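You operate a simulated robot arm through the tools that you are given. There is no shell and no other tool. Be economical: measure what you need, move in short steps, check, and stop when the job is done.

The job below is to be done with a simulated two-armed robot. You get a single attempt, and the scene is never put back.

## Task
Take the green tin and leave it on the shelf of the cooling stand. Then take the pad and put it on the top of the large cartons. Then pull the left drawer of the test bench open. Keep to this order.

Only the result counts: the job must be done as asked and must still hold three seconds after the hand-in. Knocking over, shifting, dropping, spilling or breaking anything else fails it.

## Robot
Two 7-joint arms with two-finger parallel grippers on one trunk, on a base that drives. Base frame: it is fixed to the floor where the robot stands at the start and does not move with it; the origin is under the middle of the robot, x ahead of it, y to its left, z up. Readings come in m, degrees, newtons and seconds.
The left shoulder is at the start at [0.05, 0.177, 1.029], the right one opposite. With the tool pointing down near the work surface each hand reaches from about 0.18 to 0.7 m from the robot's upright axis, wherever it stands, measured 20 degrees to its own side. Places, roughly: left drawer of the test bench [-1.9, -0.4, 0.8]; shelf of the cooling stand (24x40 cm) [-2.3, 1.66, 0.32]; top of the large cartons [-0.8, 1.4, 0.9]. Payload 3.43 kg a hand.
The tool frame of a hand sits at the grasp point between the pads (the TCP): z along the fingers, y along the line on which they close. The tips reach 0.034 m beyond it. Largest opening 0.128 m; finger width 0.024, thickness 0.012; the body of the gripper, 0.048 by 0.13 m, starts 0.096 m behind the TCP.
Orientation is that of the tool frame in the base frame, as a unit quaternion [w, x, y, z]. With the fingers straight down and closing along the base's y, the tool's x points along the base's -x, its y along +y and its z along -z.

## Interface
- The arms move only by the tool apply_moves. It takes "left_plan", "right_plan" or both (then of equal length, played together; a hand with none holds still); each is a list of rows, each a list of 6 numbers: the shift along the tool's x, y, z in units of 250 mm (1.0 is 250 mm), then the turn, a rotation vector about the tool's x, y, z in units of 45 degrees (1.0 is 45 degrees). In form: [[x, y, z, wx, wy, wz], ...]. A call has 1 to 12 rows; each row is the pose to reach, as a shift and turn from the pose commanded when the call began, along the tool's axes at that moment. "left_gripper" and "right_gripper" are, for a hand that has rows, the gripper command, from -1 (shut) to 1 (fully open), values between in proportion, set as the call begins (left out, the last holds). A call with a number of a shift or a turn outside -1 to 1 is refused whole. Rows are played at 5 a second. More than 0.05 m and 8.6 degrees between two rows, or a gripper value outside its range, and nothing of the call is played. A pose out of reach is approached as far as the arm can. The call stops where the force on the tool passes 40 N (or 10 N more than at its start, if that is more) or the arm is blocked; 0.2 s more then pass. The fingers move at their own pace (about 0.108 m/s each) and stop on an object; they squeeze with about 45 N. The grip force told is the motor's: it shows also when the fingers shut on nothing. Time passes only in rows, and 0.2 s behind the last, so rows that repeat a pose let the fingers close. It gives the time, the measured TCP pose, the force on the tool (base axes), the opening and the grip force at its end, in the units of the frame above (readings bear some noise), with the torque about the TCP (base axes, N m) and any sound that the robot's microphone picked up.
- Cameras (640 x 400 px; columns grow to the right, rows downward): "scene" is now at [0.1065, -0.0845, 1.2311]; the picture's right is [-0.92, -0.40, 0.00], its down [-0.07, 0.16, -0.98] and it looks along [0.39, -0.90, -0.18] (base axes); focal length 214 px, centre (320, 200). "left" rides on the left gripper at [0.076, 0.011, -0.16] in its tool frame; the picture's right is [-0.15, 0.99, 0.00], its down [-0.88, -0.13, -0.46] and it looks along [-0.45, -0.07, 0.89] (tool axes); focal length 234 px, centre (320, 200). "right" rides on the right gripper at [0.076, -0.011, -0.16] in its tool frame; the picture's right is [0.15, 0.99, 0.00], its down [-0.88, 0.13, -0.46] and it looks along [-0.45, 0.07, 0.89] (tool axes); focal length 234 px, centre (320, 200). There is no depth. A picture from a camera that has moved, and an enlarged one, comes with that camera's place and axes in the base frame and with its lens.
- grab_frame(camera): a new picture of that camera. The clock stands still meanwhile.
- raise_lower(by): slides the trunk up (or, below 0, down) by that many m; the arms and the scene camera ride with it, the base frame stays. It gives what a move gives, with no picture.
- steer(legs): drives the robot by 1 to 6 legs, each [ahead, turn to the left] in m and degrees, along the robot's own axes; the way and the turn of a leg run together, so that a leg with both is an arc; at most 1.5 m and 180 degrees a leg. The arms and the cameras ride along, it lands a little off, and it stops where it bumps. It gives what a move gives.
- head_to(pan, tilt): turns the head with the scene camera to pan (to the left, within 80 degrees either way) and tilt (down, from -29 to 69), counted from straight ahead of the robot. It gives what a move gives.
- close_up(camera, box): a new picture of the part [left, top, right, bottom] of that camera's present view, enlarged. The clock stands still meanwhile.
- close_job(): hands the job in; it is judged then, once.

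Go step by step. Nothing tells you exact positions but the pictures and the camera data: compare them with the known pose of the tool, close in by small moves and look again before you grip or let go. The budget is 165 turns and 118 pictures, counting those below and the enlarged ones. Unless the task says otherwise, let go and move clear before handing in.

The tools are called after "Call:" as a command line: name --argument value ..., lists and objects as JSON in quotes. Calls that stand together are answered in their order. apply_moves: Moves the arms, as the interface text tells. Its arguments: {"type":"object","properties":{"left_plan":{"type":"array","items":{"type":"array","items":{"type":"number"}}},"left_gripper":{"type":"number"},"right_plan":{"type":"array","items":{"type":"array","items":{"type":"number"}}},"right_gripper":{"type":"number"}},"required":[]} The other tools are called the same way: raise_lower (by) slides the trunk up or down; steer (legs) drives the base; head_to (pan, tilt) turns the head that bears the scene camera; grab_frame (camera) takes a picture; close_up (camera, box) takes an enlarged picture of a part of a camera's view; close_job () hands the job in.

At the start:

```text
time: 0.0
left_ee_pos: [0.3666, -0.0644, 1.1558]
left_tcp_rot: [0.0, 0.0, 1.0, 0.0]
left_force: [-0.6, -0.6, 0.2]
left_moment: [-0.04, 0.05, -0.03]
left_gripper_width: 0.1281
left_finger_force: 0.1
right_ee_pos: [0.2525, -0.3616, 1.1836]
right_tcp_rot: [0.0, 0.0, 1.0, 0.0]
right_force: [-0.1, 0.6, -0.3]
right_moment: [-0.01, -0.02, 0.0]
right_gripper_width: 0.1278
right_finger_force: 0.1
trunk travel left (down, up): [-0.2, 0.201]
robot x, y, heading: [-0.0004, -0.0021, -0.2]
head pan, tilt: [-66.6, 10.3]
```

scene: 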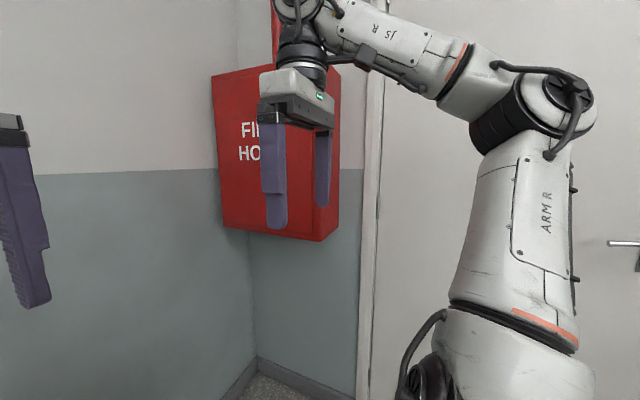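
right: 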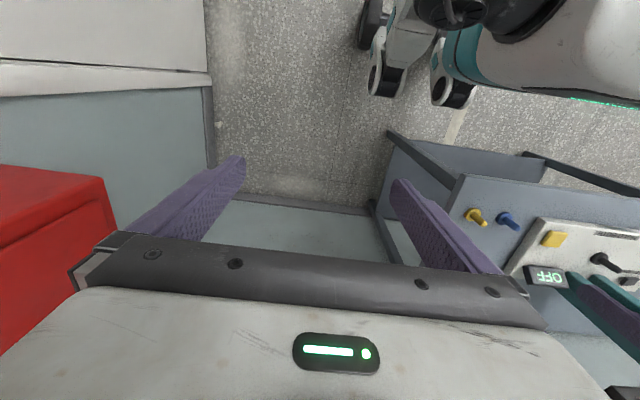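
left: 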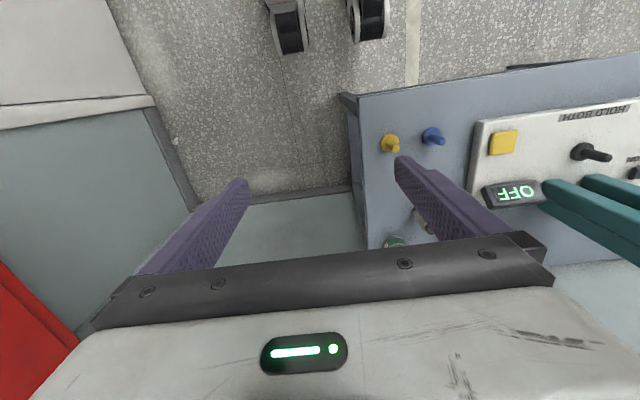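

I see only a hose cabinet and a corner, with some panel in front of the robot. I will turn the head to survey the room.

Call:
head_to --pan 0 --tilt 35

Call:
grab_frame --camera "scene"

Call:
head_to --pan 75 --tilt 20

Call:
grab_frame --camera "scene"

```text
time: 1.4
left_ee_pos: [0.3666, -0.0655, 1.1563]
left_tcp_rot: [0.0, 0.0, 1.0, 0.0]
left_force: [1.5, -0.1, -0.6]
left_moment: [0.01, 0.0, 0.0]
left_gripper_width: 0.128
left_finger_force: 0.0
right_ee_pos: [0.2515, -0.3624, 1.1845]
right_tcp_rot: [0.0, 0.0, 1.0, 0.0]
right_force: [-0.7, -0.4, -0.1]
right_moment: [0.02, -0.04, 0.0]
right_gripper_width: 0.1277
right_finger_force: 0.1
trunk travel left (down, up): [-0.2, 0.201]
robot x, y, heading: [-0.0025, 0.0025, -0.1]
head pan, tilt: [0.0, 35.0]
```

```text
114 pictures are left
camera scene: at [0.1576, 0.0008, 1.1915], right [0.0, -1.0, 0.0], down [-0.57, 0.0, -0.82], along [0.82, 0.0, -0.57], focal length 214 px, centre (320, 200)
```

scene: 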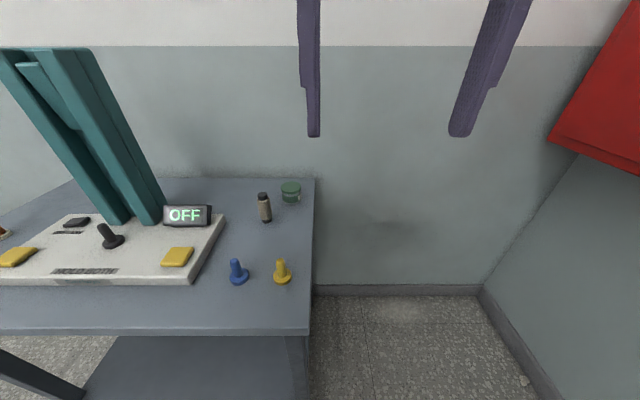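

```text
time: 2.8
left_ee_pos: [0.3665, -0.065, 1.156]
left_tcp_rot: [0.0, 0.0, 1.0, 0.0]
left_force: [0.2, 0.3, 0.8]
left_moment: [0.01, 0.0, 0.03]
left_gripper_width: 0.1282
left_finger_force: 0.0
right_ee_pos: [0.2522, -0.3633, 1.1844]
right_tcp_rot: [0.0, 0.0, 1.0, 0.0]
right_force: [-0.1, 0.2, -0.6]
right_moment: [-0.01, 0.01, 0.01]
right_gripper_width: 0.1278
right_finger_force: 0.1
trunk travel left (down, up): [-0.2, 0.201]
robot x, y, heading: [-0.0003, 0.0004, 0.0]
head pan, tilt: [75.0, 20.0]
```

```text
113 pictures are left
camera scene: at [0.0937, 0.0908, 1.2153], right [0.97, -0.26, 0.0], down [-0.09, -0.33, -0.94], along [0.24, 0.91, -0.34], focal length 214 px, centre (320, 200)
```

scene: 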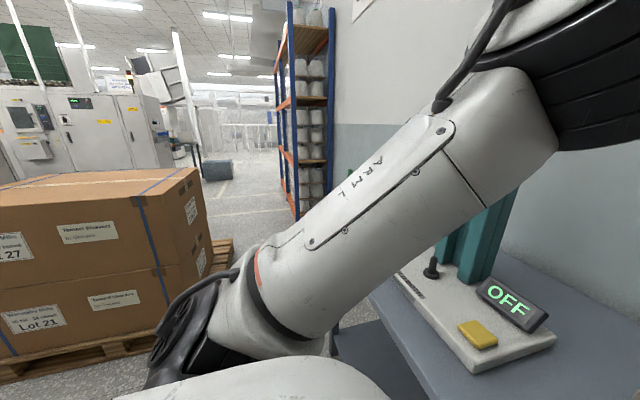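

A table with a heat sealer stands ahead, and a small green tin sits at its far right corner. I'll look closer and look for the pad.

Call:
head_to --pan 30 --tilt 40

Call:
grab_frame --camera "scene"

Call:
head_to --pan 0 --tilt 40

Call:
close_up --camera "scene" --box '[200, 120, 360, 220]'

```text
time: 4.0
left_ee_pos: [0.3669, -0.066, 1.1549]
left_tcp_rot: [0.0, 0.0, 1.0, 0.0]
left_force: [-0.2, 0.2, -0.1]
left_moment: [0.0, -0.01, -0.02]
left_gripper_width: 0.1279
left_finger_force: 0.0
right_ee_pos: [0.251, -0.3603, 1.183]
right_tcp_rot: [0.0, 0.0, 1.0, 0.0]
right_force: [-0.7, -0.4, 0.0]
right_moment: [-0.04, 0.03, -0.01]
right_gripper_width: 0.1278
right_finger_force: 0.1
trunk travel left (down, up): [-0.2, 0.201]
robot x, y, heading: [0.0018, 0.0032, -0.0]
head pan, tilt: [30.0, 40.0]
```

```text
112 pictures are left
camera scene: at [0.1431, 0.0435, 1.184], right [0.5, -0.87, 0.0], down [-0.56, -0.32, -0.77], along [0.66, 0.38, -0.64], focal length 214 px, centre (320, 200)
```

scene: 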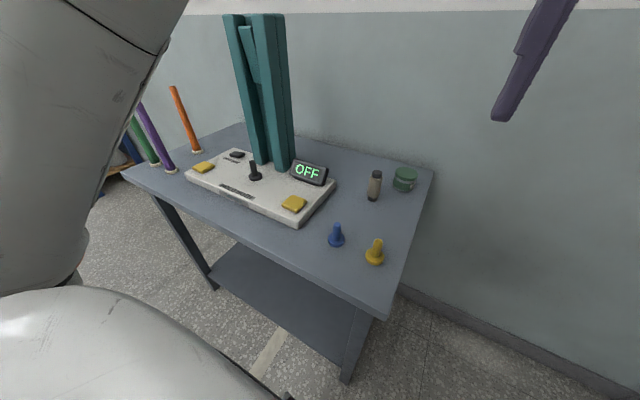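

```text
time: 4.9
left_ee_pos: [0.3675, -0.0652, 1.1565]
left_tcp_rot: [0.001, 0.001, 1.0, 0.001]
left_force: [-0.2, 0.2, 0.3]
left_moment: [0.01, -0.02, 0.0]
left_gripper_width: 0.128
left_finger_force: 0.0
right_ee_pos: [0.2518, -0.3619, 1.1853]
right_tcp_rot: [0.0, 0.0, 1.0, 0.0]
right_force: [0.5, -0.5, -0.4]
right_moment: [0.0, 0.0, 0.0]
right_gripper_width: 0.1281
right_finger_force: 0.0
trunk travel left (down, up): [-0.2, 0.201]
robot x, y, heading: [0.0005, -0.0033, 0.1]
head pan, tilt: [0.0, 40.0]
```

```text
4.00 times, centred on (280, 170) of scene
camera zoom: at [0.1545, 0.001, 1.184], right [0.0, -1.0, 0.0], down [-0.64, 0.0, -0.77], along [0.77, 0.0, -0.64], focal length 858 px, centre (480, 320)
```

zoom: 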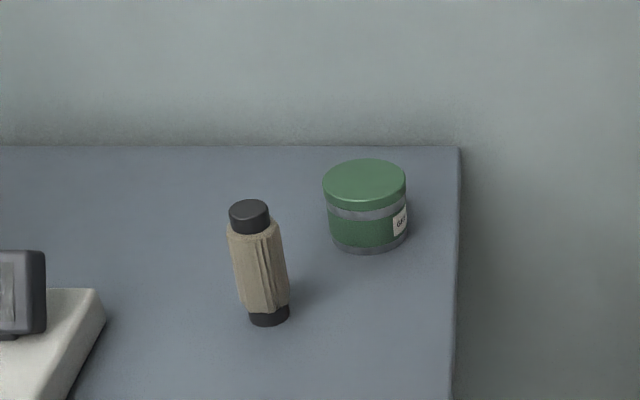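

The green tin is at about (0.64, 0.07, 0.88) on the table. Before gripping it I want to know how the cooling stand looks, so I back off and turn around.

Call:
steer --legs '[[-0.3, 0], [0, 150]]'

Call:
head_to --pan 0 --tilt 20

Call:
grab_frame --camera "scene"

```text
time: 13.1
left_ee_pos: [-0.5801, 0.2496, 1.1556]
left_tcp_rot: [0.001, 0.961, -0.275, -0.001]
left_force: [0.3, 0.2, 1.4]
left_moment: [0.0, 0.0, 0.01]
left_gripper_width: 0.1278
left_finger_force: 0.0
right_ee_pos: [-0.3255, 0.4393, 1.1848]
right_tcp_rot: [-0.001, 0.961, -0.275, 0.001]
right_force: [-0.5, 0.0, -0.6]
right_moment: [-0.02, 0.0, -0.01]
right_gripper_width: 0.1281
right_finger_force: 0.0
trunk travel left (down, up): [-0.2, 0.201]
robot x, y, heading: [-0.3081, 0.0029, 148.3]
head pan, tilt: [0.0, 40.0]
```

```text
time: 13.9
left_ee_pos: [-0.5802, 0.2489, 1.1565]
left_tcp_rot: [0.001, 0.962, -0.274, 0.0]
left_force: [0.0, 0.1, 0.9]
left_moment: [-0.03, -0.01, 0.01]
left_gripper_width: 0.1281
left_finger_force: 0.0
right_ee_pos: [-0.3262, 0.4393, 1.1846]
right_tcp_rot: [0.0, 0.961, -0.276, 0.001]
right_force: [0.6, -0.7, 0.4]
right_moment: [-0.02, -0.01, 0.01]
right_gripper_width: 0.1282
right_finger_force: 0.1
trunk travel left (down, up): [-0.2, 0.201]
robot x, y, heading: [-0.3052, -0.0001, 148.0]
head pan, tilt: [0.0, 20.0]
```

```text
110 pictures are left
camera scene: at [-0.4418, 0.087, 1.2153], right [0.53, 0.85, 0.0], down [0.29, -0.18, -0.94], along [-0.8, 0.5, -0.34], focal length 214 px, centre (320, 200)
```

scene: 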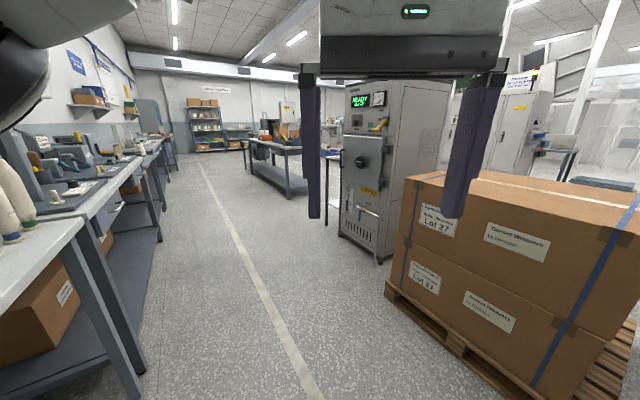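

The oven, the cartons and the left bench are visible. I zoom in on the stand place and the bench.

Call:
close_up --camera "scene" --box '[240, 70, 440, 280]'

Call:
close_up --camera "scene" --box '[0, 90, 200, 290]'

Call:
grab_frame --camera "left"

```text
1.90 times, centred on (340, 175) of scene
camera zoom: at [-0.4418, 0.087, 1.2153], right [0.53, 0.85, 0.0], down [0.29, -0.18, -0.94], along [-0.8, 0.5, -0.34], focal length 408 px, centre (282, 248)
```

zoom: 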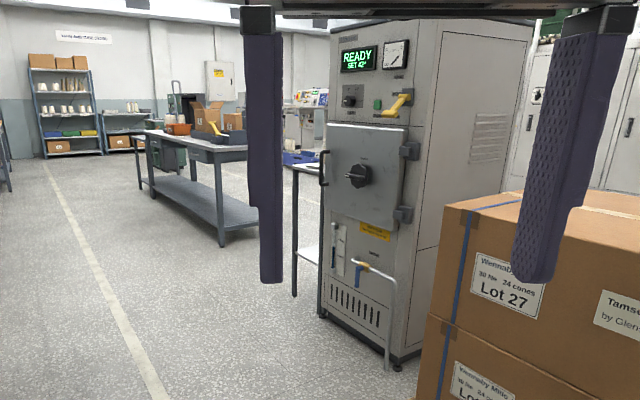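

```text
2.00 times, centred on (100, 190) of scene
camera zoom: at [-0.4418, 0.087, 1.2153], right [0.53, 0.85, 0.0], down [0.29, -0.18, -0.94], along [-0.8, 0.5, -0.34], focal length 429 px, centre (760, 220)
```

zoom: 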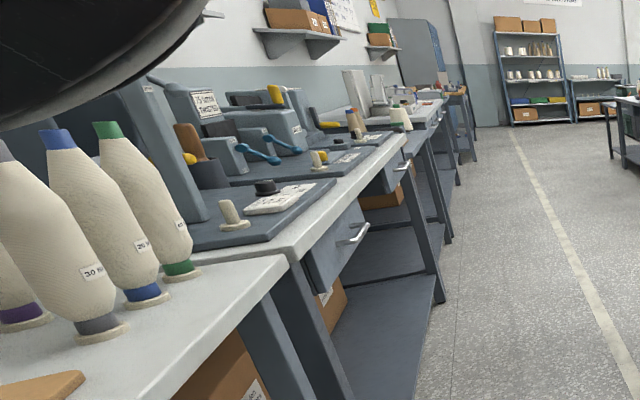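

```text
107 pictures are left
camera left: at [-0.5203, 0.2002, 1.3165], right [-0.65, -0.76, 0.0], down [-0.68, 0.58, 0.46], along [-0.35, 0.29, -0.89], focal length 234 px, centre (320, 200)
```

left: 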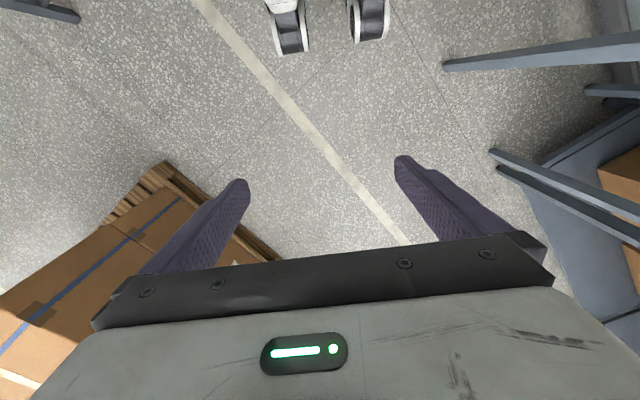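

The cooling stand seems to be the small table left of the oven, with the shelf under a top. I drive nearer along the free aisle to see it.

Call:
steer --legs '[[0, 20], [1.25, 0], [0, -38]]'

Call:
head_to --pan 15 --tilt 30

Call:
grab_frame --camera "scene"

```text
time: 23.1
left_ee_pos: [-1.7113, 0.5736, 1.1546]
left_tcp_rot: [0.0, 0.907, -0.421, 0.0]
left_force: [-0.6, 0.3, 0.0]
left_moment: [0.0, 0.01, 0.01]
left_gripper_width: 0.1278
left_finger_force: 0.0
right_ee_pos: [-1.4093, 0.6797, 1.1848]
right_tcp_rot: [0.0, 0.907, -0.421, 0.0]
right_force: [-0.5, 0.0, -0.5]
right_moment: [0.02, 0.04, -0.05]
right_gripper_width: 0.128
right_finger_force: 0.1
trunk travel left (down, up): [-0.2, 0.201]
robot x, y, heading: [-1.5193, 0.2514, 130.3]
head pan, tilt: [0.0, 20.0]
```

```text
time: 23.8
left_ee_pos: [-1.7121, 0.5745, 1.1551]
left_tcp_rot: [0.001, 0.907, -0.42, 0.0]
left_force: [1.3, -0.3, -0.5]
left_moment: [0.0, -0.01, 0.03]
left_gripper_width: 0.1279
left_finger_force: 0.1
right_ee_pos: [-1.4112, 0.6791, 1.1847]
right_tcp_rot: [0.0, 0.907, -0.42, 0.0]
right_force: [-0.3, 0.5, 0.8]
right_moment: [0.01, 0.0, -0.02]
right_gripper_width: 0.1282
right_finger_force: 0.0
trunk travel left (down, up): [-0.2, 0.201]
robot x, y, heading: [-1.5217, 0.2513, 130.4]
head pan, tilt: [15.0, 30.0]
```

```text
106 pictures are left
camera scene: at [-1.6432, 0.3586, 1.1993], right [0.57, 0.82, 0.0], down [0.41, -0.28, -0.87], along [-0.71, 0.49, -0.5], focal length 214 px, centre (320, 200)
```

scene: 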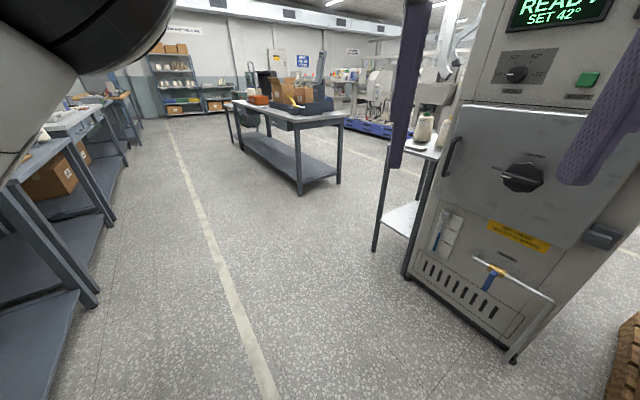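

Call:
close_up --camera "scene" --box '[340, 90, 500, 290]'

Call:
close_up --camera "scene" --box '[220, 50, 360, 150]'

```text
2.00 times, centred on (420, 190) of scene
camera zoom: at [-1.6432, 0.3586, 1.1993], right [0.57, 0.82, 0.0], down [0.41, -0.28, -0.87], along [-0.71, 0.49, -0.5], focal length 429 px, centre (120, 220)
```

zoom: 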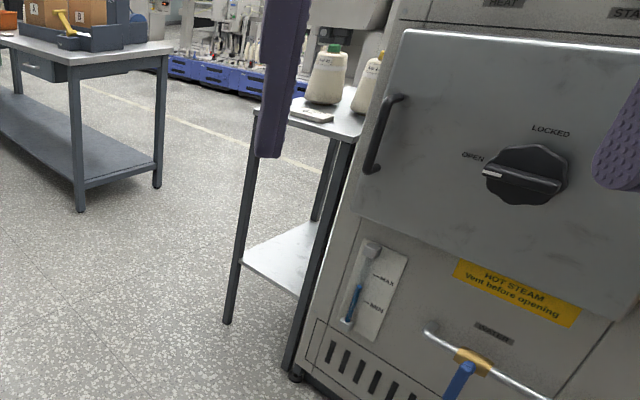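

```text
4.00 times, centred on (290, 100) of scene
camera zoom: at [-1.6432, 0.3586, 1.1993], right [0.57, 0.82, 0.0], down [0.41, -0.28, -0.87], along [-0.71, 0.49, -0.5], focal length 858 px, centre (440, 600)
```

zoom: 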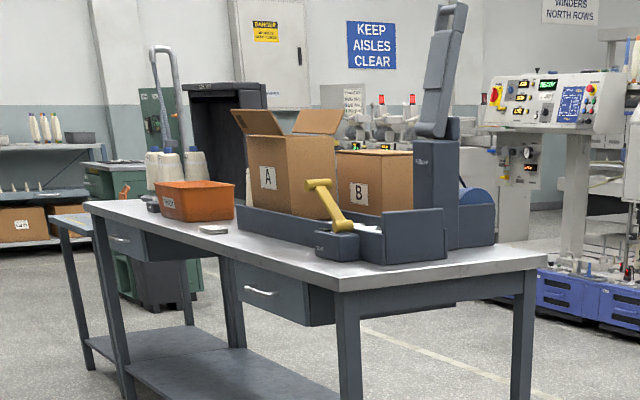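

The stand's shelf opens to the front (−y) with a high clearance, so the tin can go in with a tilted hand. I now look for the pad on the bench side.

Call:
steer --legs '[[0, 110]]'

Call:
head_to --pan 0 --tilt 25

Call:
grab_frame --camera "scene"

Call:
head_to --pan 60 --tilt 25

Call:
grab_frame --camera "scene"

```text
time: 28.8
left_ee_pos: [-1.7651, -0.0313, 1.1553]
left_tcp_rot: [0.001, 0.868, 0.496, 0.0]
left_force: [-0.6, 0.1, 0.8]
left_moment: [0.01, -0.01, -0.01]
left_gripper_width: 0.128
left_finger_force: 0.0
right_ee_pos: [-1.9609, 0.2197, 1.1849]
right_tcp_rot: [0.0, 0.868, 0.497, -0.001]
right_force: [-0.7, 0.0, 0.3]
right_moment: [0.0, 0.01, 0.0]
right_gripper_width: 0.128
right_finger_force: 0.1
trunk travel left (down, up): [-0.2, 0.201]
robot x, y, heading: [-1.5199, 0.2524, -120.6]
head pan, tilt: [15.0, 30.0]
```

```text
time: 29.6
left_ee_pos: [-1.7644, -0.0313, 1.1547]
left_tcp_rot: [0.0, 0.868, 0.496, 0.0]
left_force: [-0.7, -1.1, 1.1]
left_moment: [0.03, -0.01, -0.03]
left_gripper_width: 0.1281
left_finger_force: 0.1
right_ee_pos: [-1.9621, 0.2204, 1.1839]
right_tcp_rot: [-0.001, 0.868, 0.496, 0.0]
right_force: [-0.2, -0.9, 0.5]
right_moment: [-0.04, 0.02, 0.02]
right_gripper_width: 0.1279
right_finger_force: 0.1
trunk travel left (down, up): [-0.2, 0.201]
robot x, y, heading: [-1.5237, 0.2538, -120.5]
head pan, tilt: [0.0, 25.0]
```

```text
103 pictures are left
camera scene: at [-1.6057, 0.114, 1.2073], right [-0.86, 0.51, 0.0], down [0.21, 0.36, -0.91], along [-0.46, -0.78, -0.42], focal length 214 px, centre (320, 200)
```

scene: 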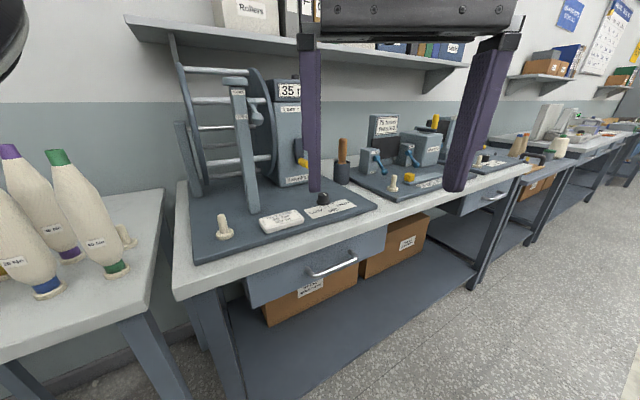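

```text
time: 30.9
left_ee_pos: [-1.7649, -0.0313, 1.1564]
left_tcp_rot: [0.0, 0.868, 0.497, 0.0]
left_force: [-0.3, -0.1, 0.0]
left_moment: [0.0, -0.01, 0.01]
left_gripper_width: 0.128
left_finger_force: 0.1
right_ee_pos: [-1.9624, 0.2192, 1.1841]
right_tcp_rot: [0.0, 0.868, 0.496, 0.0]
right_force: [0.4, -1.1, 0.4]
right_moment: [0.01, -0.03, -0.03]
right_gripper_width: 0.1278
right_finger_force: 0.1
trunk travel left (down, up): [-0.2, 0.201]
robot x, y, heading: [-1.525, 0.252, -120.5]
head pan, tilt: [60.0, 25.0]
```

```text
102 pictures are left
camera scene: at [-1.5137, 0.1132, 1.2073], right [-0.87, -0.49, 0.0], down [-0.21, 0.37, -0.91], along [0.45, -0.79, -0.42], focal length 214 px, centre (320, 200)
```

scene: 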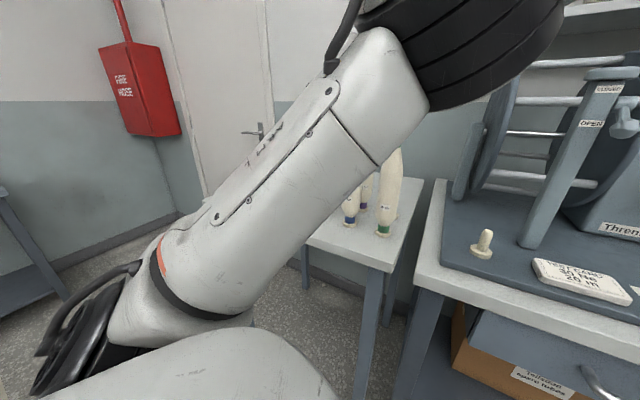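

The left drawer has a bar handle. A white labelled block lies near the tester; I zoom in for the pad.

Call:
close_up --camera "scene" --box '[440, 180, 640, 320]'

Call:
head_to --pan 5 --tilt 25

Call:
close_up --camera "scene" --box '[340, 80, 540, 220]'

Call:
close_up --camera "scene" --box '[0, 110, 200, 310]'

```text
2.86 times, centred on (540, 250) of scene
camera zoom: at [-1.5137, 0.1132, 1.2073], right [-0.87, -0.49, 0.0], down [-0.21, 0.37, -0.91], along [0.45, -0.79, -0.42], focal length 613 px, centre (-309, 57)
```

zoom: 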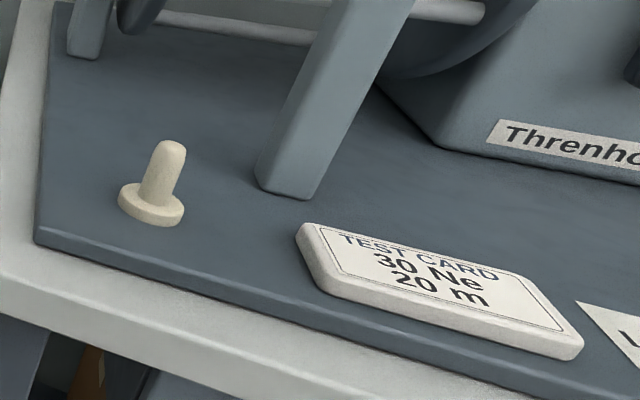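

```text
time: 32.1
left_ee_pos: [-1.7642, -0.0306, 1.1556]
left_tcp_rot: [0.0, 0.868, 0.496, 0.0]
left_force: [-0.4, -0.4, -0.2]
left_moment: [-0.02, 0.0, -0.03]
left_gripper_width: 0.1276
left_finger_force: 0.1
right_ee_pos: [-1.9622, 0.2194, 1.185]
right_tcp_rot: [0.001, 0.868, 0.496, 0.0]
right_force: [0.1, -0.2, 0.2]
right_moment: [0.03, 0.01, 0.02]
right_gripper_width: 0.1281
right_finger_force: 0.0
trunk travel left (down, up): [-0.2, 0.201]
robot x, y, heading: [-1.5224, 0.254, -120.6]
head pan, tilt: [5.0, 25.0]
```

```text
2.86 times, centred on (440, 150) of scene
camera zoom: at [-1.5986, 0.1102, 1.2073], right [-0.9, 0.43, 0.0], down [0.18, 0.38, -0.91], along [-0.39, -0.82, -0.42], focal length 613 px, centre (-23, 343)
```

zoom: 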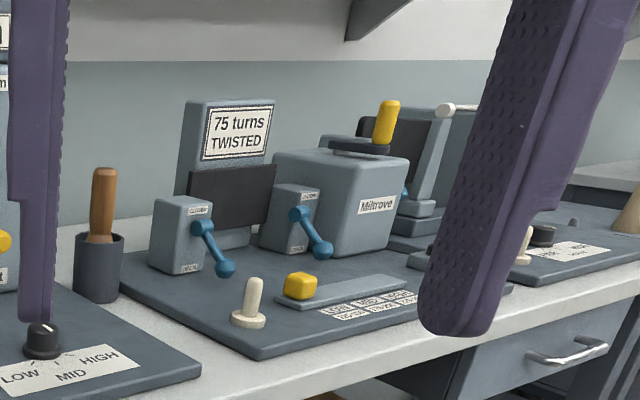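

```text
2.00 times, centred on (100, 210) of scene
camera zoom: at [-1.5986, 0.1102, 1.2073], right [-0.9, 0.43, 0.0], down [0.18, 0.38, -0.91], along [-0.39, -0.82, -0.42], focal length 429 px, centre (760, 180)
```

zoom: 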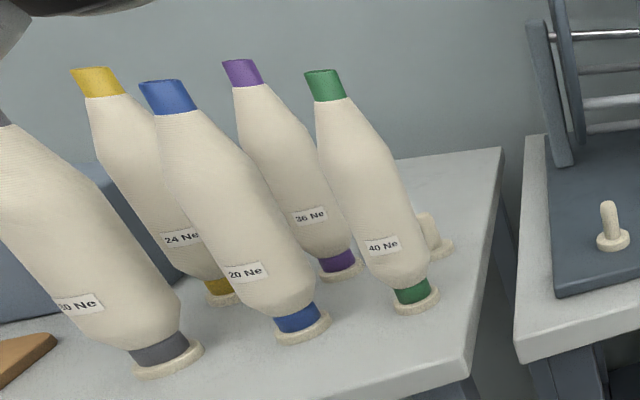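

A wooden slab lies on the cone table to the left; I turn to see that table.

Call:
steer --legs '[[0, 60]]'

Call:
head_to --pan 0 --tilt 30

Call:
grab_frame --camera "scene"

```text
time: 35.2
left_ee_pos: [-1.3979, -0.0971, 1.1552]
left_tcp_rot: [0.0, 0.504, 0.864, -0.001]
left_force: [0.4, -0.4, 0.2]
left_moment: [-0.03, -0.04, 0.02]
left_gripper_width: 0.1279
left_finger_force: 0.0
right_ee_pos: [-1.7129, -0.1458, 1.1847]
right_tcp_rot: [-0.001, 0.503, 0.864, -0.001]
right_force: [-0.3, 0.4, 0.4]
right_moment: [-0.01, 0.0, 0.0]
right_gripper_width: 0.1279
right_finger_force: 0.0
trunk travel left (down, up): [-0.2, 0.201]
robot x, y, heading: [-1.5243, 0.2487, -60.2]
head pan, tilt: [5.0, 25.0]
```

```text
time: 35.8
left_ee_pos: [-1.3973, -0.0975, 1.1553]
left_tcp_rot: [0.0, 0.503, 0.864, 0.0]
left_force: [1.1, 1.2, 0.9]
left_moment: [0.02, -0.02, 0.0]
left_gripper_width: 0.1281
left_finger_force: 0.0
right_ee_pos: [-1.7127, -0.1434, 1.1843]
right_tcp_rot: [0.0, 0.503, 0.864, 0.0]
right_force: [0.4, 0.0, 0.2]
right_moment: [0.02, 0.02, 0.01]
right_gripper_width: 0.1282
right_finger_force: 0.1
trunk travel left (down, up): [-0.2, 0.201]
robot x, y, heading: [-1.5252, 0.2487, -60.5]
head pan, tilt: [0.0, 30.0]
```

```text
98 pictures are left
camera scene: at [-1.4442, 0.1143, 1.1993], right [-0.87, -0.49, 0.0], down [-0.25, 0.43, -0.87], along [0.43, -0.75, -0.5], focal length 214 px, centre (320, 200)
```

scene: 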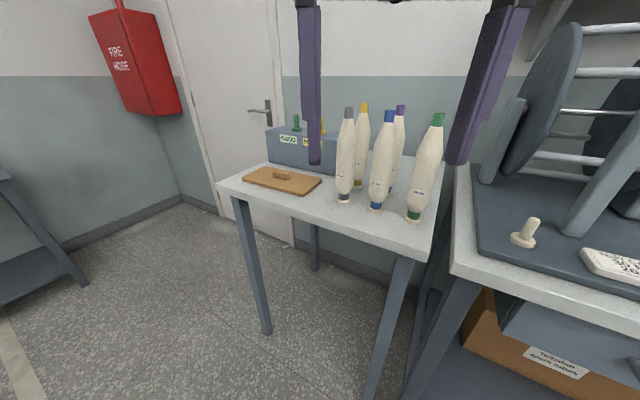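

Call:
close_up --camera "scene" --box '[210, 100, 360, 220]'

```text
3.33 times, centred on (285, 160) of scene
camera zoom: at [-1.4442, 0.1143, 1.1993], right [-0.87, -0.49, 0.0], down [-0.25, 0.43, -0.87], along [0.43, -0.75, -0.5], focal length 715 px, centre (437, 333)
```

zoom: 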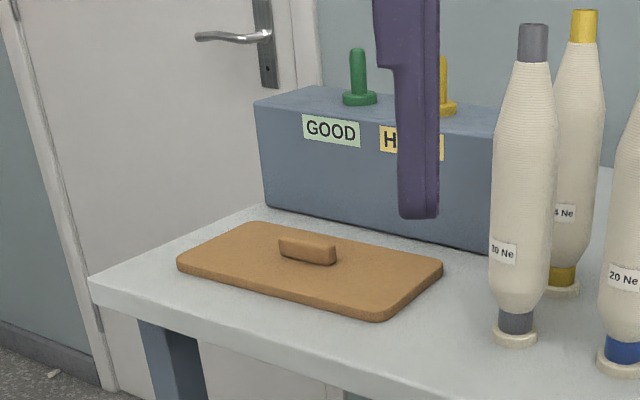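

That board with a grip is the pad, on the cone table. Tin first: I drive back to the right side of the sealer table to approach the tin away from the bottle.

Call:
steer --legs '[[0, 55], [1.03, 0], [0, -60], [0.49, 0], [0, 66], [0.45, 0]]'

Call:
head_to --pan 25 --tilt 40

Call:
grab_frame --camera "scene"

```text
time: 53.8
left_ee_pos: [0.4891, -0.3532, 1.1554]
left_tcp_rot: [-0.001, -0.002, 1.0, 0.0]
left_force: [-1.2, -0.8, 0.6]
left_moment: [0.01, 0.01, -0.01]
left_gripper_width: 0.128
left_finger_force: 0.1
right_ee_pos: [0.369, -0.6525, 1.1859]
right_tcp_rot: [-0.008, 0.006, 1.0, -0.001]
right_force: [-3.9, 0.6, 0.9]
right_moment: [-0.1, -0.37, -0.25]
right_gripper_width: 0.1281
right_finger_force: 0.2
trunk travel left (down, up): [-0.2, 0.201]
robot x, y, heading: [0.1189, -0.2907, 0.3]
head pan, tilt: [0.0, 30.0]
stopped in leg 6: the force on the tool passed its limit (the readings are from after the stop); the commanded pose is now the measured one
```

```text
time: 54.6
left_ee_pos: [0.4893, -0.3534, 1.1559]
left_tcp_rot: [0.001, -0.001, 1.0, 0.0]
left_force: [-1.2, -1.2, -1.0]
left_moment: [0.01, 0.04, -0.01]
left_gripper_width: 0.128
left_finger_force: 0.1
right_ee_pos: [0.3691, -0.651, 1.1849]
right_tcp_rot: [-0.008, 0.007, 1.0, -0.002]
right_force: [-4.4, 0.6, 1.2]
right_moment: [-0.1, -0.47, -0.31]
right_gripper_width: 0.1281
right_finger_force: 0.0
trunk travel left (down, up): [-0.2, 0.201]
robot x, y, heading: [0.1226, -0.2884, 0.2]
head pan, tilt: [25.0, 40.0]
```

```text
96 pictures are left
camera scene: at [0.2683, -0.2529, 1.1841], right [0.42, -0.91, 0.0], down [-0.58, -0.27, -0.77], along [0.69, 0.33, -0.64], focal length 214 px, centre (320, 200)
```

scene: 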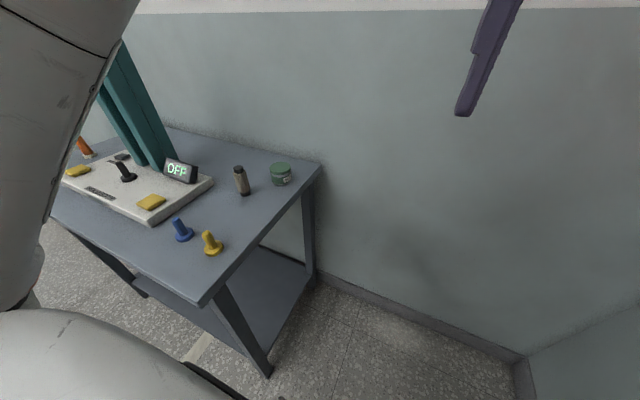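

The right hand touched the hose cabinet on the wall; I draw that hand inward first, then turn left and edge closer.

Call:
apply_moves --right_plan '[[0.15, 0.1, 0, 0, 0, 0], [0.3, 0.2, 0, 0, 0, 0], [0.4, 0.3, 0, 0, 0, 0], [0.4, 0.4, 0, 0, 0, 0]]'

Call:
steer --legs '[[0, 30], [0.05, 0]]'

Call:
head_to --pan 0 --tilt 40

Call:
grab_frame --camera "scene"

Call:
grab_frame --camera "left"

```text
time: 55.6
left_ee_pos: [0.4897, -0.3529, 1.156]
left_tcp_rot: [0.0, -0.002, 1.0, 0.001]
left_force: [0.2, -1.0, 0.2]
left_moment: [0.01, 0.02, -0.04]
left_gripper_width: 0.1277
left_finger_force: 0.0
right_ee_pos: [0.277, -0.5449, 1.1732]
right_tcp_rot: [-0.008, 0.007, 1.0, -0.001]
right_force: [-0.1, -0.2, 0.9]
right_moment: [-0.02, -0.02, 0.03]
right_gripper_width: 0.1281
right_finger_force: 0.1
right hand out of reach, approached as far as the arm can: row 1, 2, 3, 4
trunk travel left (down, up): [-0.2, 0.201]
robot x, y, heading: [0.1198, -0.2882, 0.3]
head pan, tilt: [25.0, 40.0]
```

```text
time: 58.0
left_ee_pos: [0.5159, -0.1367, 1.1552]
left_tcp_rot: [-0.001, -0.26, 0.966, -0.001]
left_force: [0.2, -0.3, -0.5]
left_moment: [0.01, 0.04, 0.04]
left_gripper_width: 0.1282
left_finger_force: 0.0
right_ee_pos: [0.4279, -0.4101, 1.1741]
right_tcp_rot: [-0.007, -0.252, 0.968, -0.003]
right_force: [0.7, -0.5, 0.6]
right_moment: [-0.01, 0.01, 0.02]
right_gripper_width: 0.1279
right_finger_force: 0.0
trunk travel left (down, up): [-0.2, 0.201]
robot x, y, heading: [0.166, -0.2623, 29.7]
head pan, tilt: [25.0, 40.0]
```

```text
time: 58.9
left_ee_pos: [0.5162, -0.1373, 1.1545]
left_tcp_rot: [0.001, -0.259, 0.966, 0.001]
left_force: [-0.4, 0.1, -1.0]
left_moment: [-0.01, -0.04, -0.02]
left_gripper_width: 0.128
left_finger_force: 0.1
right_ee_pos: [0.4272, -0.4091, 1.1747]
right_tcp_rot: [-0.006, -0.251, 0.968, -0.002]
right_force: [-0.2, 0.4, -0.1]
right_moment: [-0.03, -0.04, 0.01]
right_gripper_width: 0.1278
right_finger_force: 0.0
trunk travel left (down, up): [-0.2, 0.201]
robot x, y, heading: [0.1674, -0.2627, 30.1]
head pan, tilt: [0.0, 40.0]
```

```text
95 pictures are left
camera scene: at [0.299, -0.1871, 1.184], right [0.5, -0.87, 0.0], down [-0.56, -0.32, -0.77], along [0.66, 0.38, -0.64], focal length 214 px, centre (320, 200)
```

scene: 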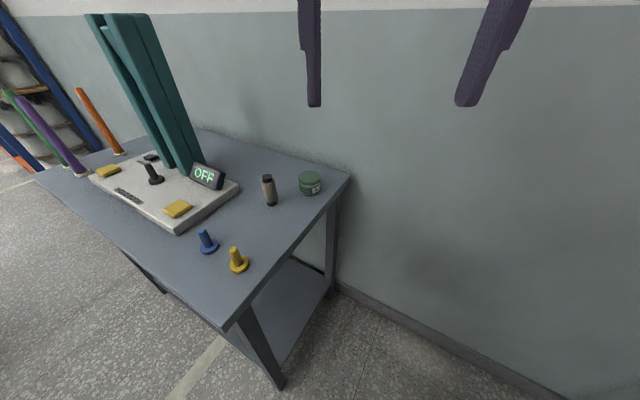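

```text
94 pictures are left
camera left: at [0.446, -0.1648, 1.3163], right [-0.37, 0.93, 0.0], down [0.83, 0.33, 0.46], along [0.42, 0.17, -0.89], focal length 234 px, centre (320, 200)
```

left: 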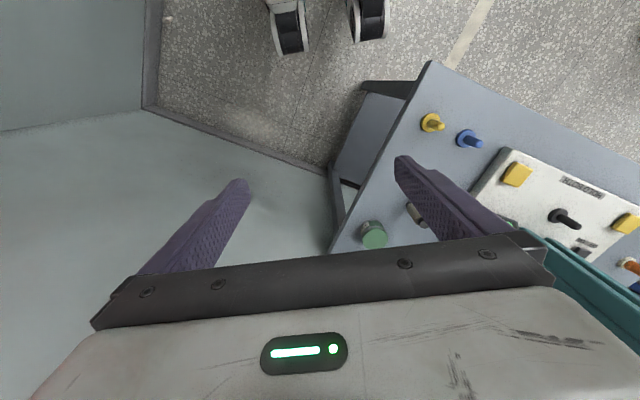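

The tin is at about (0.685, 0.067, 0.86), the bottle about 0.1 m to its near left. I yaw the left hand 10° left and tilt it 45° forward, up high.

Call:
apply_moves --left_plan '[[0, 0, 0, 0, 0, -0.111], [0, 0, 0, 0, 0, -0.222]]' --left_gripper 0.4

Call:
apply_moves --left_plan '[[0, 0, 0, 0, -0.167, 0], [0, 0, 0, 0, -0.333, 0], [0, 0, 0, 0, -0.5, 0], [0, 0, 0, 0, -0.667, 0], [0, 0, 0, 0, -0.833, 0], [0, 0, 0, 0, -1, 0]]'

Call:
grab_frame --camera "left"

```text
time: 59.5
left_ee_pos: [0.5151, -0.1382, 1.1541]
left_tcp_rot: [0.001, -0.343, 0.939, 0.0]
left_force: [-0.3, -0.4, 0.6]
left_moment: [0.0, 0.01, -0.04]
left_gripper_width: 0.0897
left_finger_force: 0.1
right_ee_pos: [0.4269, -0.4095, 1.1746]
right_tcp_rot: [-0.007, -0.251, 0.968, -0.003]
right_force: [-0.6, 0.5, -0.7]
right_moment: [0.01, 0.02, 0.02]
right_gripper_width: 0.1283
right_finger_force: 0.0
trunk travel left (down, up): [-0.2, 0.201]
robot x, y, heading: [0.165, -0.266, 30.0]
head pan, tilt: [0.0, 40.0]
```

```text
time: 60.8
left_ee_pos: [0.545, -0.0998, 1.1888]
left_tcp_rot: [0.282, -0.422, 0.86, 0.049]
left_force: [-0.1, 0.2, 0.1]
left_moment: [-0.02, -0.03, 0.01]
left_gripper_width: 0.0898
left_finger_force: 0.0
right_ee_pos: [0.427, -0.4093, 1.1746]
right_tcp_rot: [-0.007, -0.251, 0.968, -0.003]
right_force: [0.2, -0.2, 0.4]
right_moment: [0.01, -0.02, -0.01]
right_gripper_width: 0.1278
right_finger_force: 0.2
trunk travel left (down, up): [-0.2, 0.201]
robot x, y, heading: [0.164, -0.2625, 29.9]
head pan, tilt: [0.0, 40.0]
stopped in row 6 (left hand): the arm was blocked; the commanded pose is now the measured one
```

```text
93 pictures are left
camera left: at [0.4303, -0.196, 1.2818], right [-0.67, 0.74, -0.07], down [0.32, 0.38, 0.86], along [0.66, 0.56, -0.5], focal length 234 px, centre (320, 200)
```

left: 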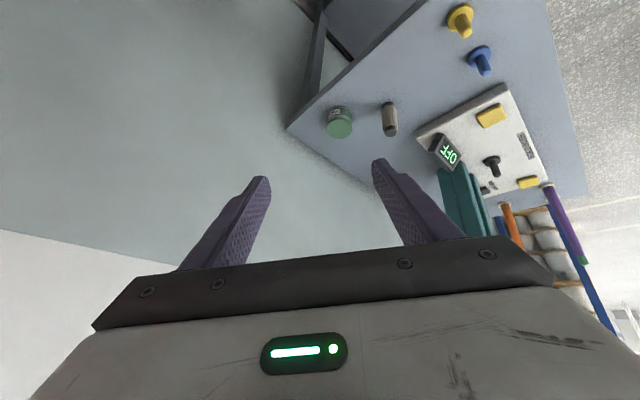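

The arm hit a joint limit up high; 33° tilt so far with a little roll. I move down and out toward the pre-grasp while correcting the tilt.

Call:
apply_moves --left_plan '[[0.016, 0.036, 0.158, 0, 0, 0], [0.032, 0.072, 0.316, 0, 0, 0], [0.048, 0.108, 0.474, 0, 0, 0], [0.064, 0.144, 0.631, -0.004, -0.052, 0.057], [0.08, 0.18, 0.79, -0.008, -0.104, 0.115], [0.096, 0.216, 0.947, -0.012, -0.156, 0.172], [0.096, 0.216, 0.947, -0.016, -0.208, 0.23], [0.096, 0.216, 0.947, -0.019, -0.26, 0.287]]'

Call:
grab_frame --camera "left"

Call:
grab_frame --camera "scene"

```text
time: 62.6
left_ee_pos: [0.5974, -0.0065, 0.9694]
left_tcp_rot: [0.359, -0.317, 0.868, 0.13]
left_force: [-0.7, 0.6, 0.2]
left_moment: [0.0, 0.03, 0.02]
left_gripper_width: 0.0896
left_finger_force: 0.0
right_ee_pos: [0.4259, -0.4098, 1.1743]
right_tcp_rot: [-0.007, -0.252, 0.968, -0.002]
right_force: [-0.4, 0.1, -0.3]
right_moment: [-0.02, -0.02, 0.04]
right_gripper_width: 0.1283
right_finger_force: 0.0
trunk travel left (down, up): [-0.2, 0.201]
robot x, y, heading: [0.1639, -0.2637, 30.0]
head pan, tilt: [0.0, 40.0]
```

```text
92 pictures are left
camera left: at [0.4647, -0.1028, 1.0309], right [-0.56, 0.82, 0.1], down [0.31, 0.1, 0.94], along [0.77, 0.56, -0.31], focal length 234 px, centre (320, 200)
```

left: 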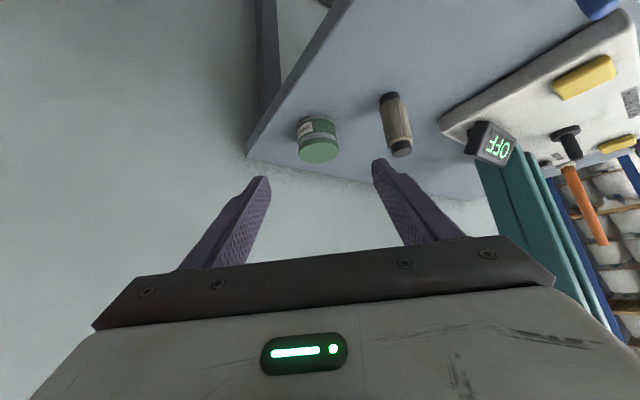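

```text
91 pictures are left
camera scene: at [0.299, -0.1872, 1.184], right [0.5, -0.87, 0.0], down [-0.56, -0.32, -0.77], along [0.66, 0.38, -0.64], focal length 214 px, centre (320, 200)
```

scene: 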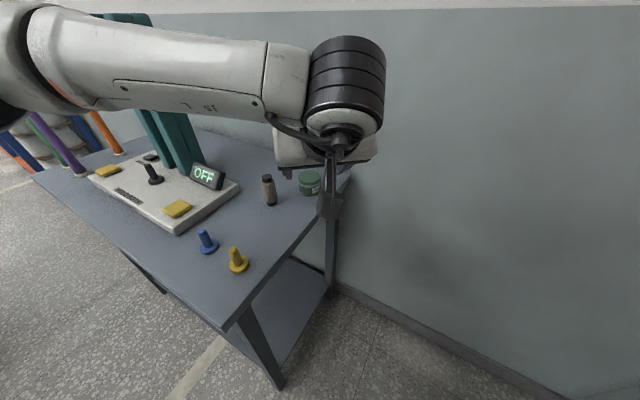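

The tin is straight along the finger axis, about 0.135 m ahead. I go in most of the way and check.

Call:
apply_moves --left_plan '[[0, 0, 0.12, 0, 0, 0], [0, 0, 0.24, 0, 0, 0], [0, 0, 0.36, 0, 0, 0]]'

Call:
grab_frame --camera "left"

Call:
close_up --camera "scene" --box '[240, 130, 400, 250]'

```text
time: 63.4
left_ee_pos: [0.6451, 0.0338, 0.9055]
left_tcp_rot: [0.358, -0.317, 0.869, 0.13]
left_force: [-0.8, 0.0, -0.2]
left_moment: [0.01, 0.02, 0.01]
left_gripper_width: 0.0898
left_finger_force: 0.0
right_ee_pos: [0.4272, -0.4104, 1.1734]
right_tcp_rot: [-0.007, -0.252, 0.968, -0.003]
right_force: [-0.1, -0.1, 0.0]
right_moment: [0.03, 0.01, 0.02]
right_gripper_width: 0.1281
right_finger_force: 0.1
trunk travel left (down, up): [-0.2, 0.201]
robot x, y, heading: [0.1678, -0.2674, 29.9]
head pan, tilt: [0.0, 40.0]
```

```text
90 pictures are left
camera left: at [0.5133, -0.0626, 0.9667], right [-0.56, 0.82, 0.1], down [0.32, 0.1, 0.94], along [0.77, 0.56, -0.31], focal length 234 px, centre (320, 200)
```

left: 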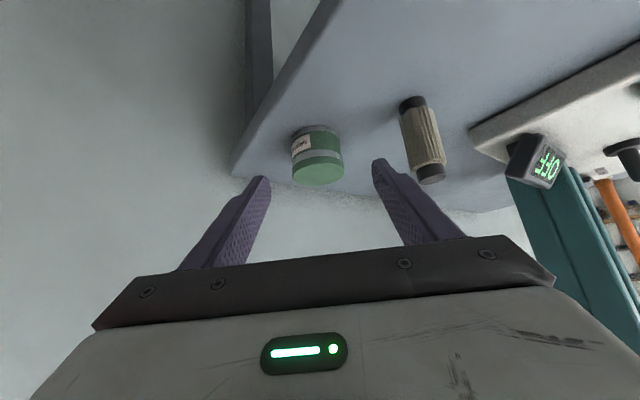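

```text
3.33 times, centred on (320, 190) of scene
camera zoom: at [0.2992, -0.187, 1.1839], right [0.5, -0.87, 0.0], down [-0.56, -0.32, -0.77], along [0.66, 0.38, -0.64], focal length 715 px, centre (320, 233)
```

zoom: 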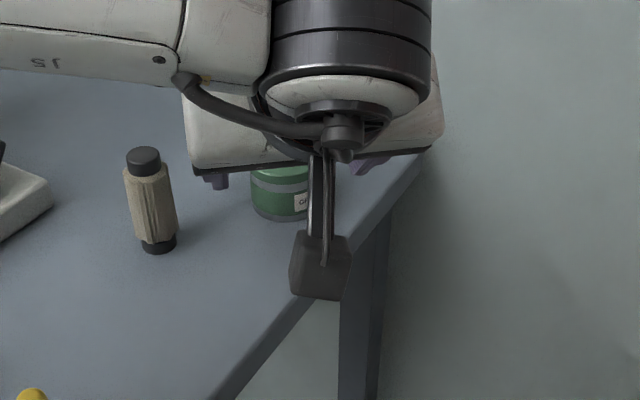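

The tin is centred between the fingers. I go the last 5 cm and close.

Call:
apply_moves --left_plan '[[0.006, 0, 0.1, 0, 0, 0], [0.012, 0, 0.19, 0, 0, 0]]'

Call:
close_up --camera "scene" --box '[240, 130, 400, 250]'

Call:
grab_frame --camera "left"

```text
time: 64.0
left_ee_pos: [0.6703, 0.0538, 0.8696]
left_tcp_rot: [0.358, -0.317, 0.869, 0.129]
left_force: [-0.2, 0.3, 0.4]
left_moment: [-0.01, 0.05, 0.02]
left_gripper_width: 0.0899
left_finger_force: 0.1
right_ee_pos: [0.4274, -0.4112, 1.1747]
right_tcp_rot: [-0.007, -0.252, 0.968, -0.004]
right_force: [-0.8, 0.2, 0.8]
right_moment: [-0.01, 0.0, -0.02]
right_gripper_width: 0.1282
right_finger_force: 0.3
trunk travel left (down, up): [-0.2, 0.201]
robot x, y, heading: [0.1643, -0.2626, 30.0]
head pan, tilt: [0.0, 40.0]
```

```text
3.33 times, centred on (320, 190) of scene
camera zoom: at [0.2992, -0.187, 1.1839], right [0.5, -0.87, 0.0], down [-0.56, -0.32, -0.77], along [0.66, 0.38, -0.64], focal length 715 px, centre (320, 233)
```

zoom: 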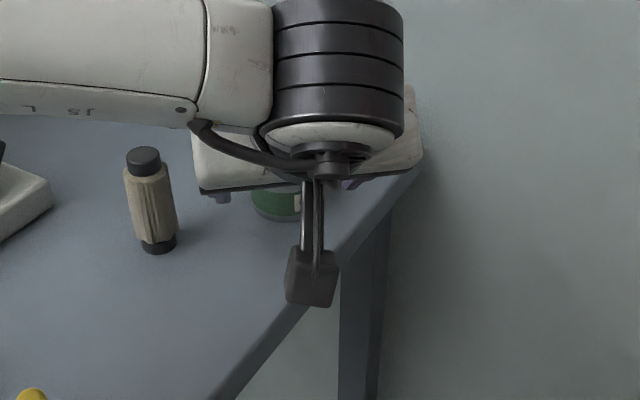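

```text
87 pictures are left
camera left: at [0.5378, -0.0433, 0.9306], right [-0.56, 0.82, 0.1], down [0.32, 0.1, 0.94], along [0.77, 0.56, -0.32], focal length 234 px, centre (320, 200)
```

left: 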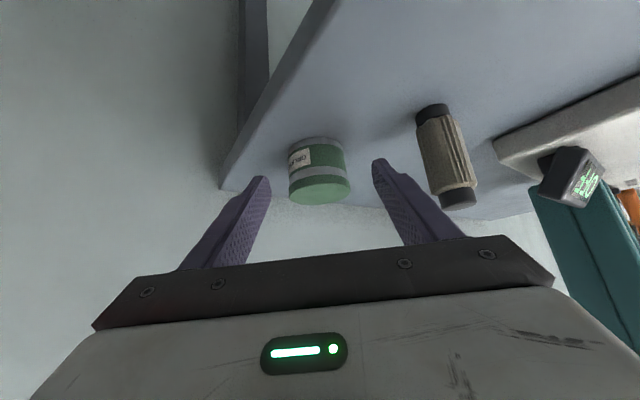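

Comparing the views, the tin is about 5 cm further and the table lower (z≈0.80); tin centre ≈ (0.715, 0.088, 0.827). I advance further along the fingers.

Call:
apply_moves --left_plan '[[-0.015, 0, 0.1, 0, 0, 0], [-0.03, 0, 0.18, 0, 0, 0]]'

Call:
grab_frame --camera "left"

```text
time: 64.6
left_ee_pos: [0.6983, 0.079, 0.8439]
left_tcp_rot: [0.358, -0.318, 0.868, 0.13]
left_force: [0.0, 0.3, 0.8]
left_moment: [0.02, -0.02, 0.01]
left_gripper_width: 0.0896
left_finger_force: 0.0
right_ee_pos: [0.4264, -0.4099, 1.1756]
right_tcp_rot: [-0.006, -0.252, 0.968, -0.003]
right_force: [0.2, -0.2, 0.8]
right_moment: [0.0, -0.02, 0.02]
right_gripper_width: 0.1277
right_finger_force: 0.1
trunk travel left (down, up): [-0.2, 0.201]
robot x, y, heading: [0.1695, -0.2671, 30.1]
head pan, tilt: [0.0, 40.0]
```

```text
86 pictures are left
camera left: at [0.5661, -0.0184, 0.9045], right [-0.56, 0.82, 0.1], down [0.32, 0.1, 0.94], along [0.77, 0.56, -0.32], focal length 234 px, centre (320, 200)
```

left: 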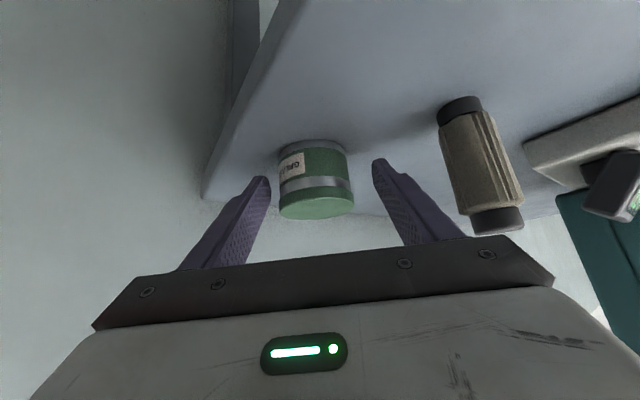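

Tin is now level with the fingertips. A little more forward, then close.

Call:
apply_moves --left_plan '[[-0.042, 0, 0.06, 0, 0, 0]]'

Call:
grab_frame --camera "left"

```text
time: 65.0
left_ee_pos: [0.7132, 0.0901, 0.8406]
left_tcp_rot: [0.357, -0.317, 0.869, 0.129]
left_force: [-0.4, -0.4, -1.6]
left_moment: [0.02, -0.04, -0.02]
left_gripper_width: 0.0897
left_finger_force: 0.2
right_ee_pos: [0.427, -0.4101, 1.1737]
right_tcp_rot: [-0.007, -0.251, 0.968, -0.003]
right_force: [-0.5, 0.5, 1.0]
right_moment: [0.0, 0.01, -0.01]
right_gripper_width: 0.1281
right_finger_force: 0.1
trunk travel left (down, up): [-0.2, 0.201]
robot x, y, heading: [0.1616, -0.2657, 29.9]
head pan, tilt: [0.0, 40.0]
```

```text
85 pictures are left
camera left: at [0.5801, -0.0069, 0.9015], right [-0.56, 0.82, 0.1], down [0.32, 0.1, 0.94], along [0.77, 0.56, -0.31], focal length 234 px, centre (320, 200)
```

left: 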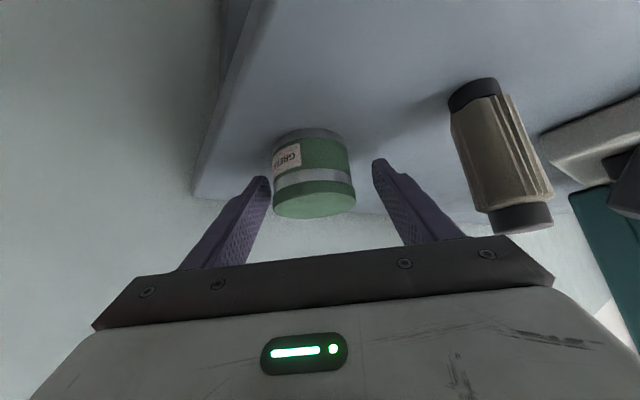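

Tin lies well between the pads; I close.

Call:
apply_moves --left_plan '[[-0.01, 0, 0.01, 0, 0, 0], [-0.01, 0, 0.01, 0, 0, 0], [-0.01, 0, 0.01, 0, 0, 0], [-0.01, 0, 0.01, 0, 0, 0]]' --left_gripper -1

Call:
grab_frame --camera "left"

```text
time: 66.0
left_ee_pos: [0.715, 0.0923, 0.8398]
left_tcp_rot: [0.359, -0.317, 0.868, 0.13]
left_force: [-1.3, -0.3, 2.4]
left_moment: [-0.01, -0.01, -0.05]
left_gripper_width: 0.0614
left_finger_force: 45.1
right_ee_pos: [0.4276, -0.41, 1.1743]
right_tcp_rot: [-0.007, -0.251, 0.968, -0.003]
right_force: [-0.3, -0.2, 0.1]
right_moment: [0.03, 0.0, 0.03]
right_gripper_width: 0.1281
right_finger_force: 0.1
trunk travel left (down, up): [-0.2, 0.201]
robot x, y, heading: [0.1631, -0.2657, 30.0]
head pan, tilt: [0.0, 40.0]
```

```text
84 pictures are left
camera left: at [0.5825, -0.005, 0.9018], right [-0.56, 0.82, 0.1], down [0.32, 0.1, 0.94], along [0.77, 0.56, -0.31], focal length 234 px, centre (320, 200)
```

left: 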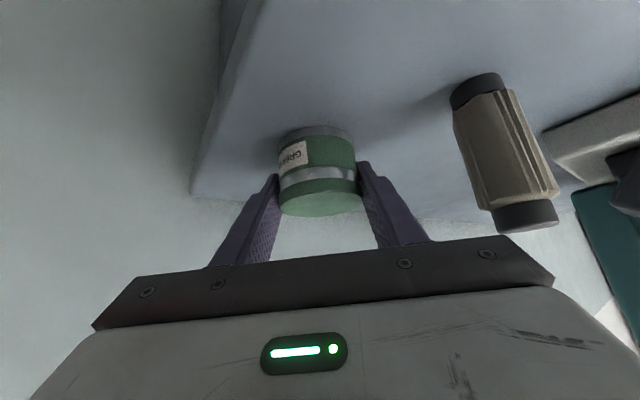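

Gripped at 61 mm. I lift straight up.

Call:
apply_moves --left_plan '[[-0.05, 0, -0.05, 0, 0, 0], [-0.15, 0, -0.15, 0, 0, 0], [-0.25, 0, -0.25, 0, 0, 0], [-0.36, 0, -0.36, 0, 0, 0]]'

Call:
grab_frame --camera "left"

```text
time: 67.0
left_ee_pos: [0.7162, 0.0926, 0.9665]
left_tcp_rot: [0.357, -0.317, 0.869, 0.129]
left_force: [-0.9, -0.2, -0.7]
left_moment: [-0.03, -0.03, 0.0]
left_gripper_width: 0.0612
left_finger_force: 45.2
right_ee_pos: [0.4271, -0.4092, 1.1738]
right_tcp_rot: [-0.007, -0.251, 0.968, -0.003]
right_force: [-0.4, 0.4, -0.3]
right_moment: [0.01, 0.0, 0.02]
right_gripper_width: 0.128
right_finger_force: 0.1
trunk travel left (down, up): [-0.2, 0.201]
robot x, y, heading: [0.165, -0.2672, 30.1]
head pan, tilt: [0.0, 40.0]
```

```text
83 pictures are left
camera left: at [0.5828, -0.0041, 1.0292], right [-0.56, 0.82, 0.1], down [0.32, 0.1, 0.94], along [0.77, 0.56, -0.32], focal length 234 px, centre (320, 200)
```

left: 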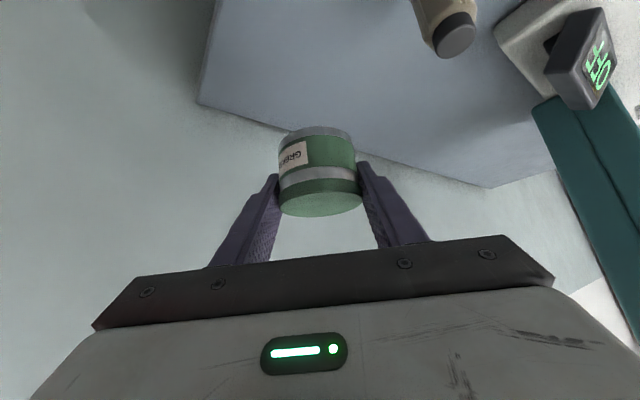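

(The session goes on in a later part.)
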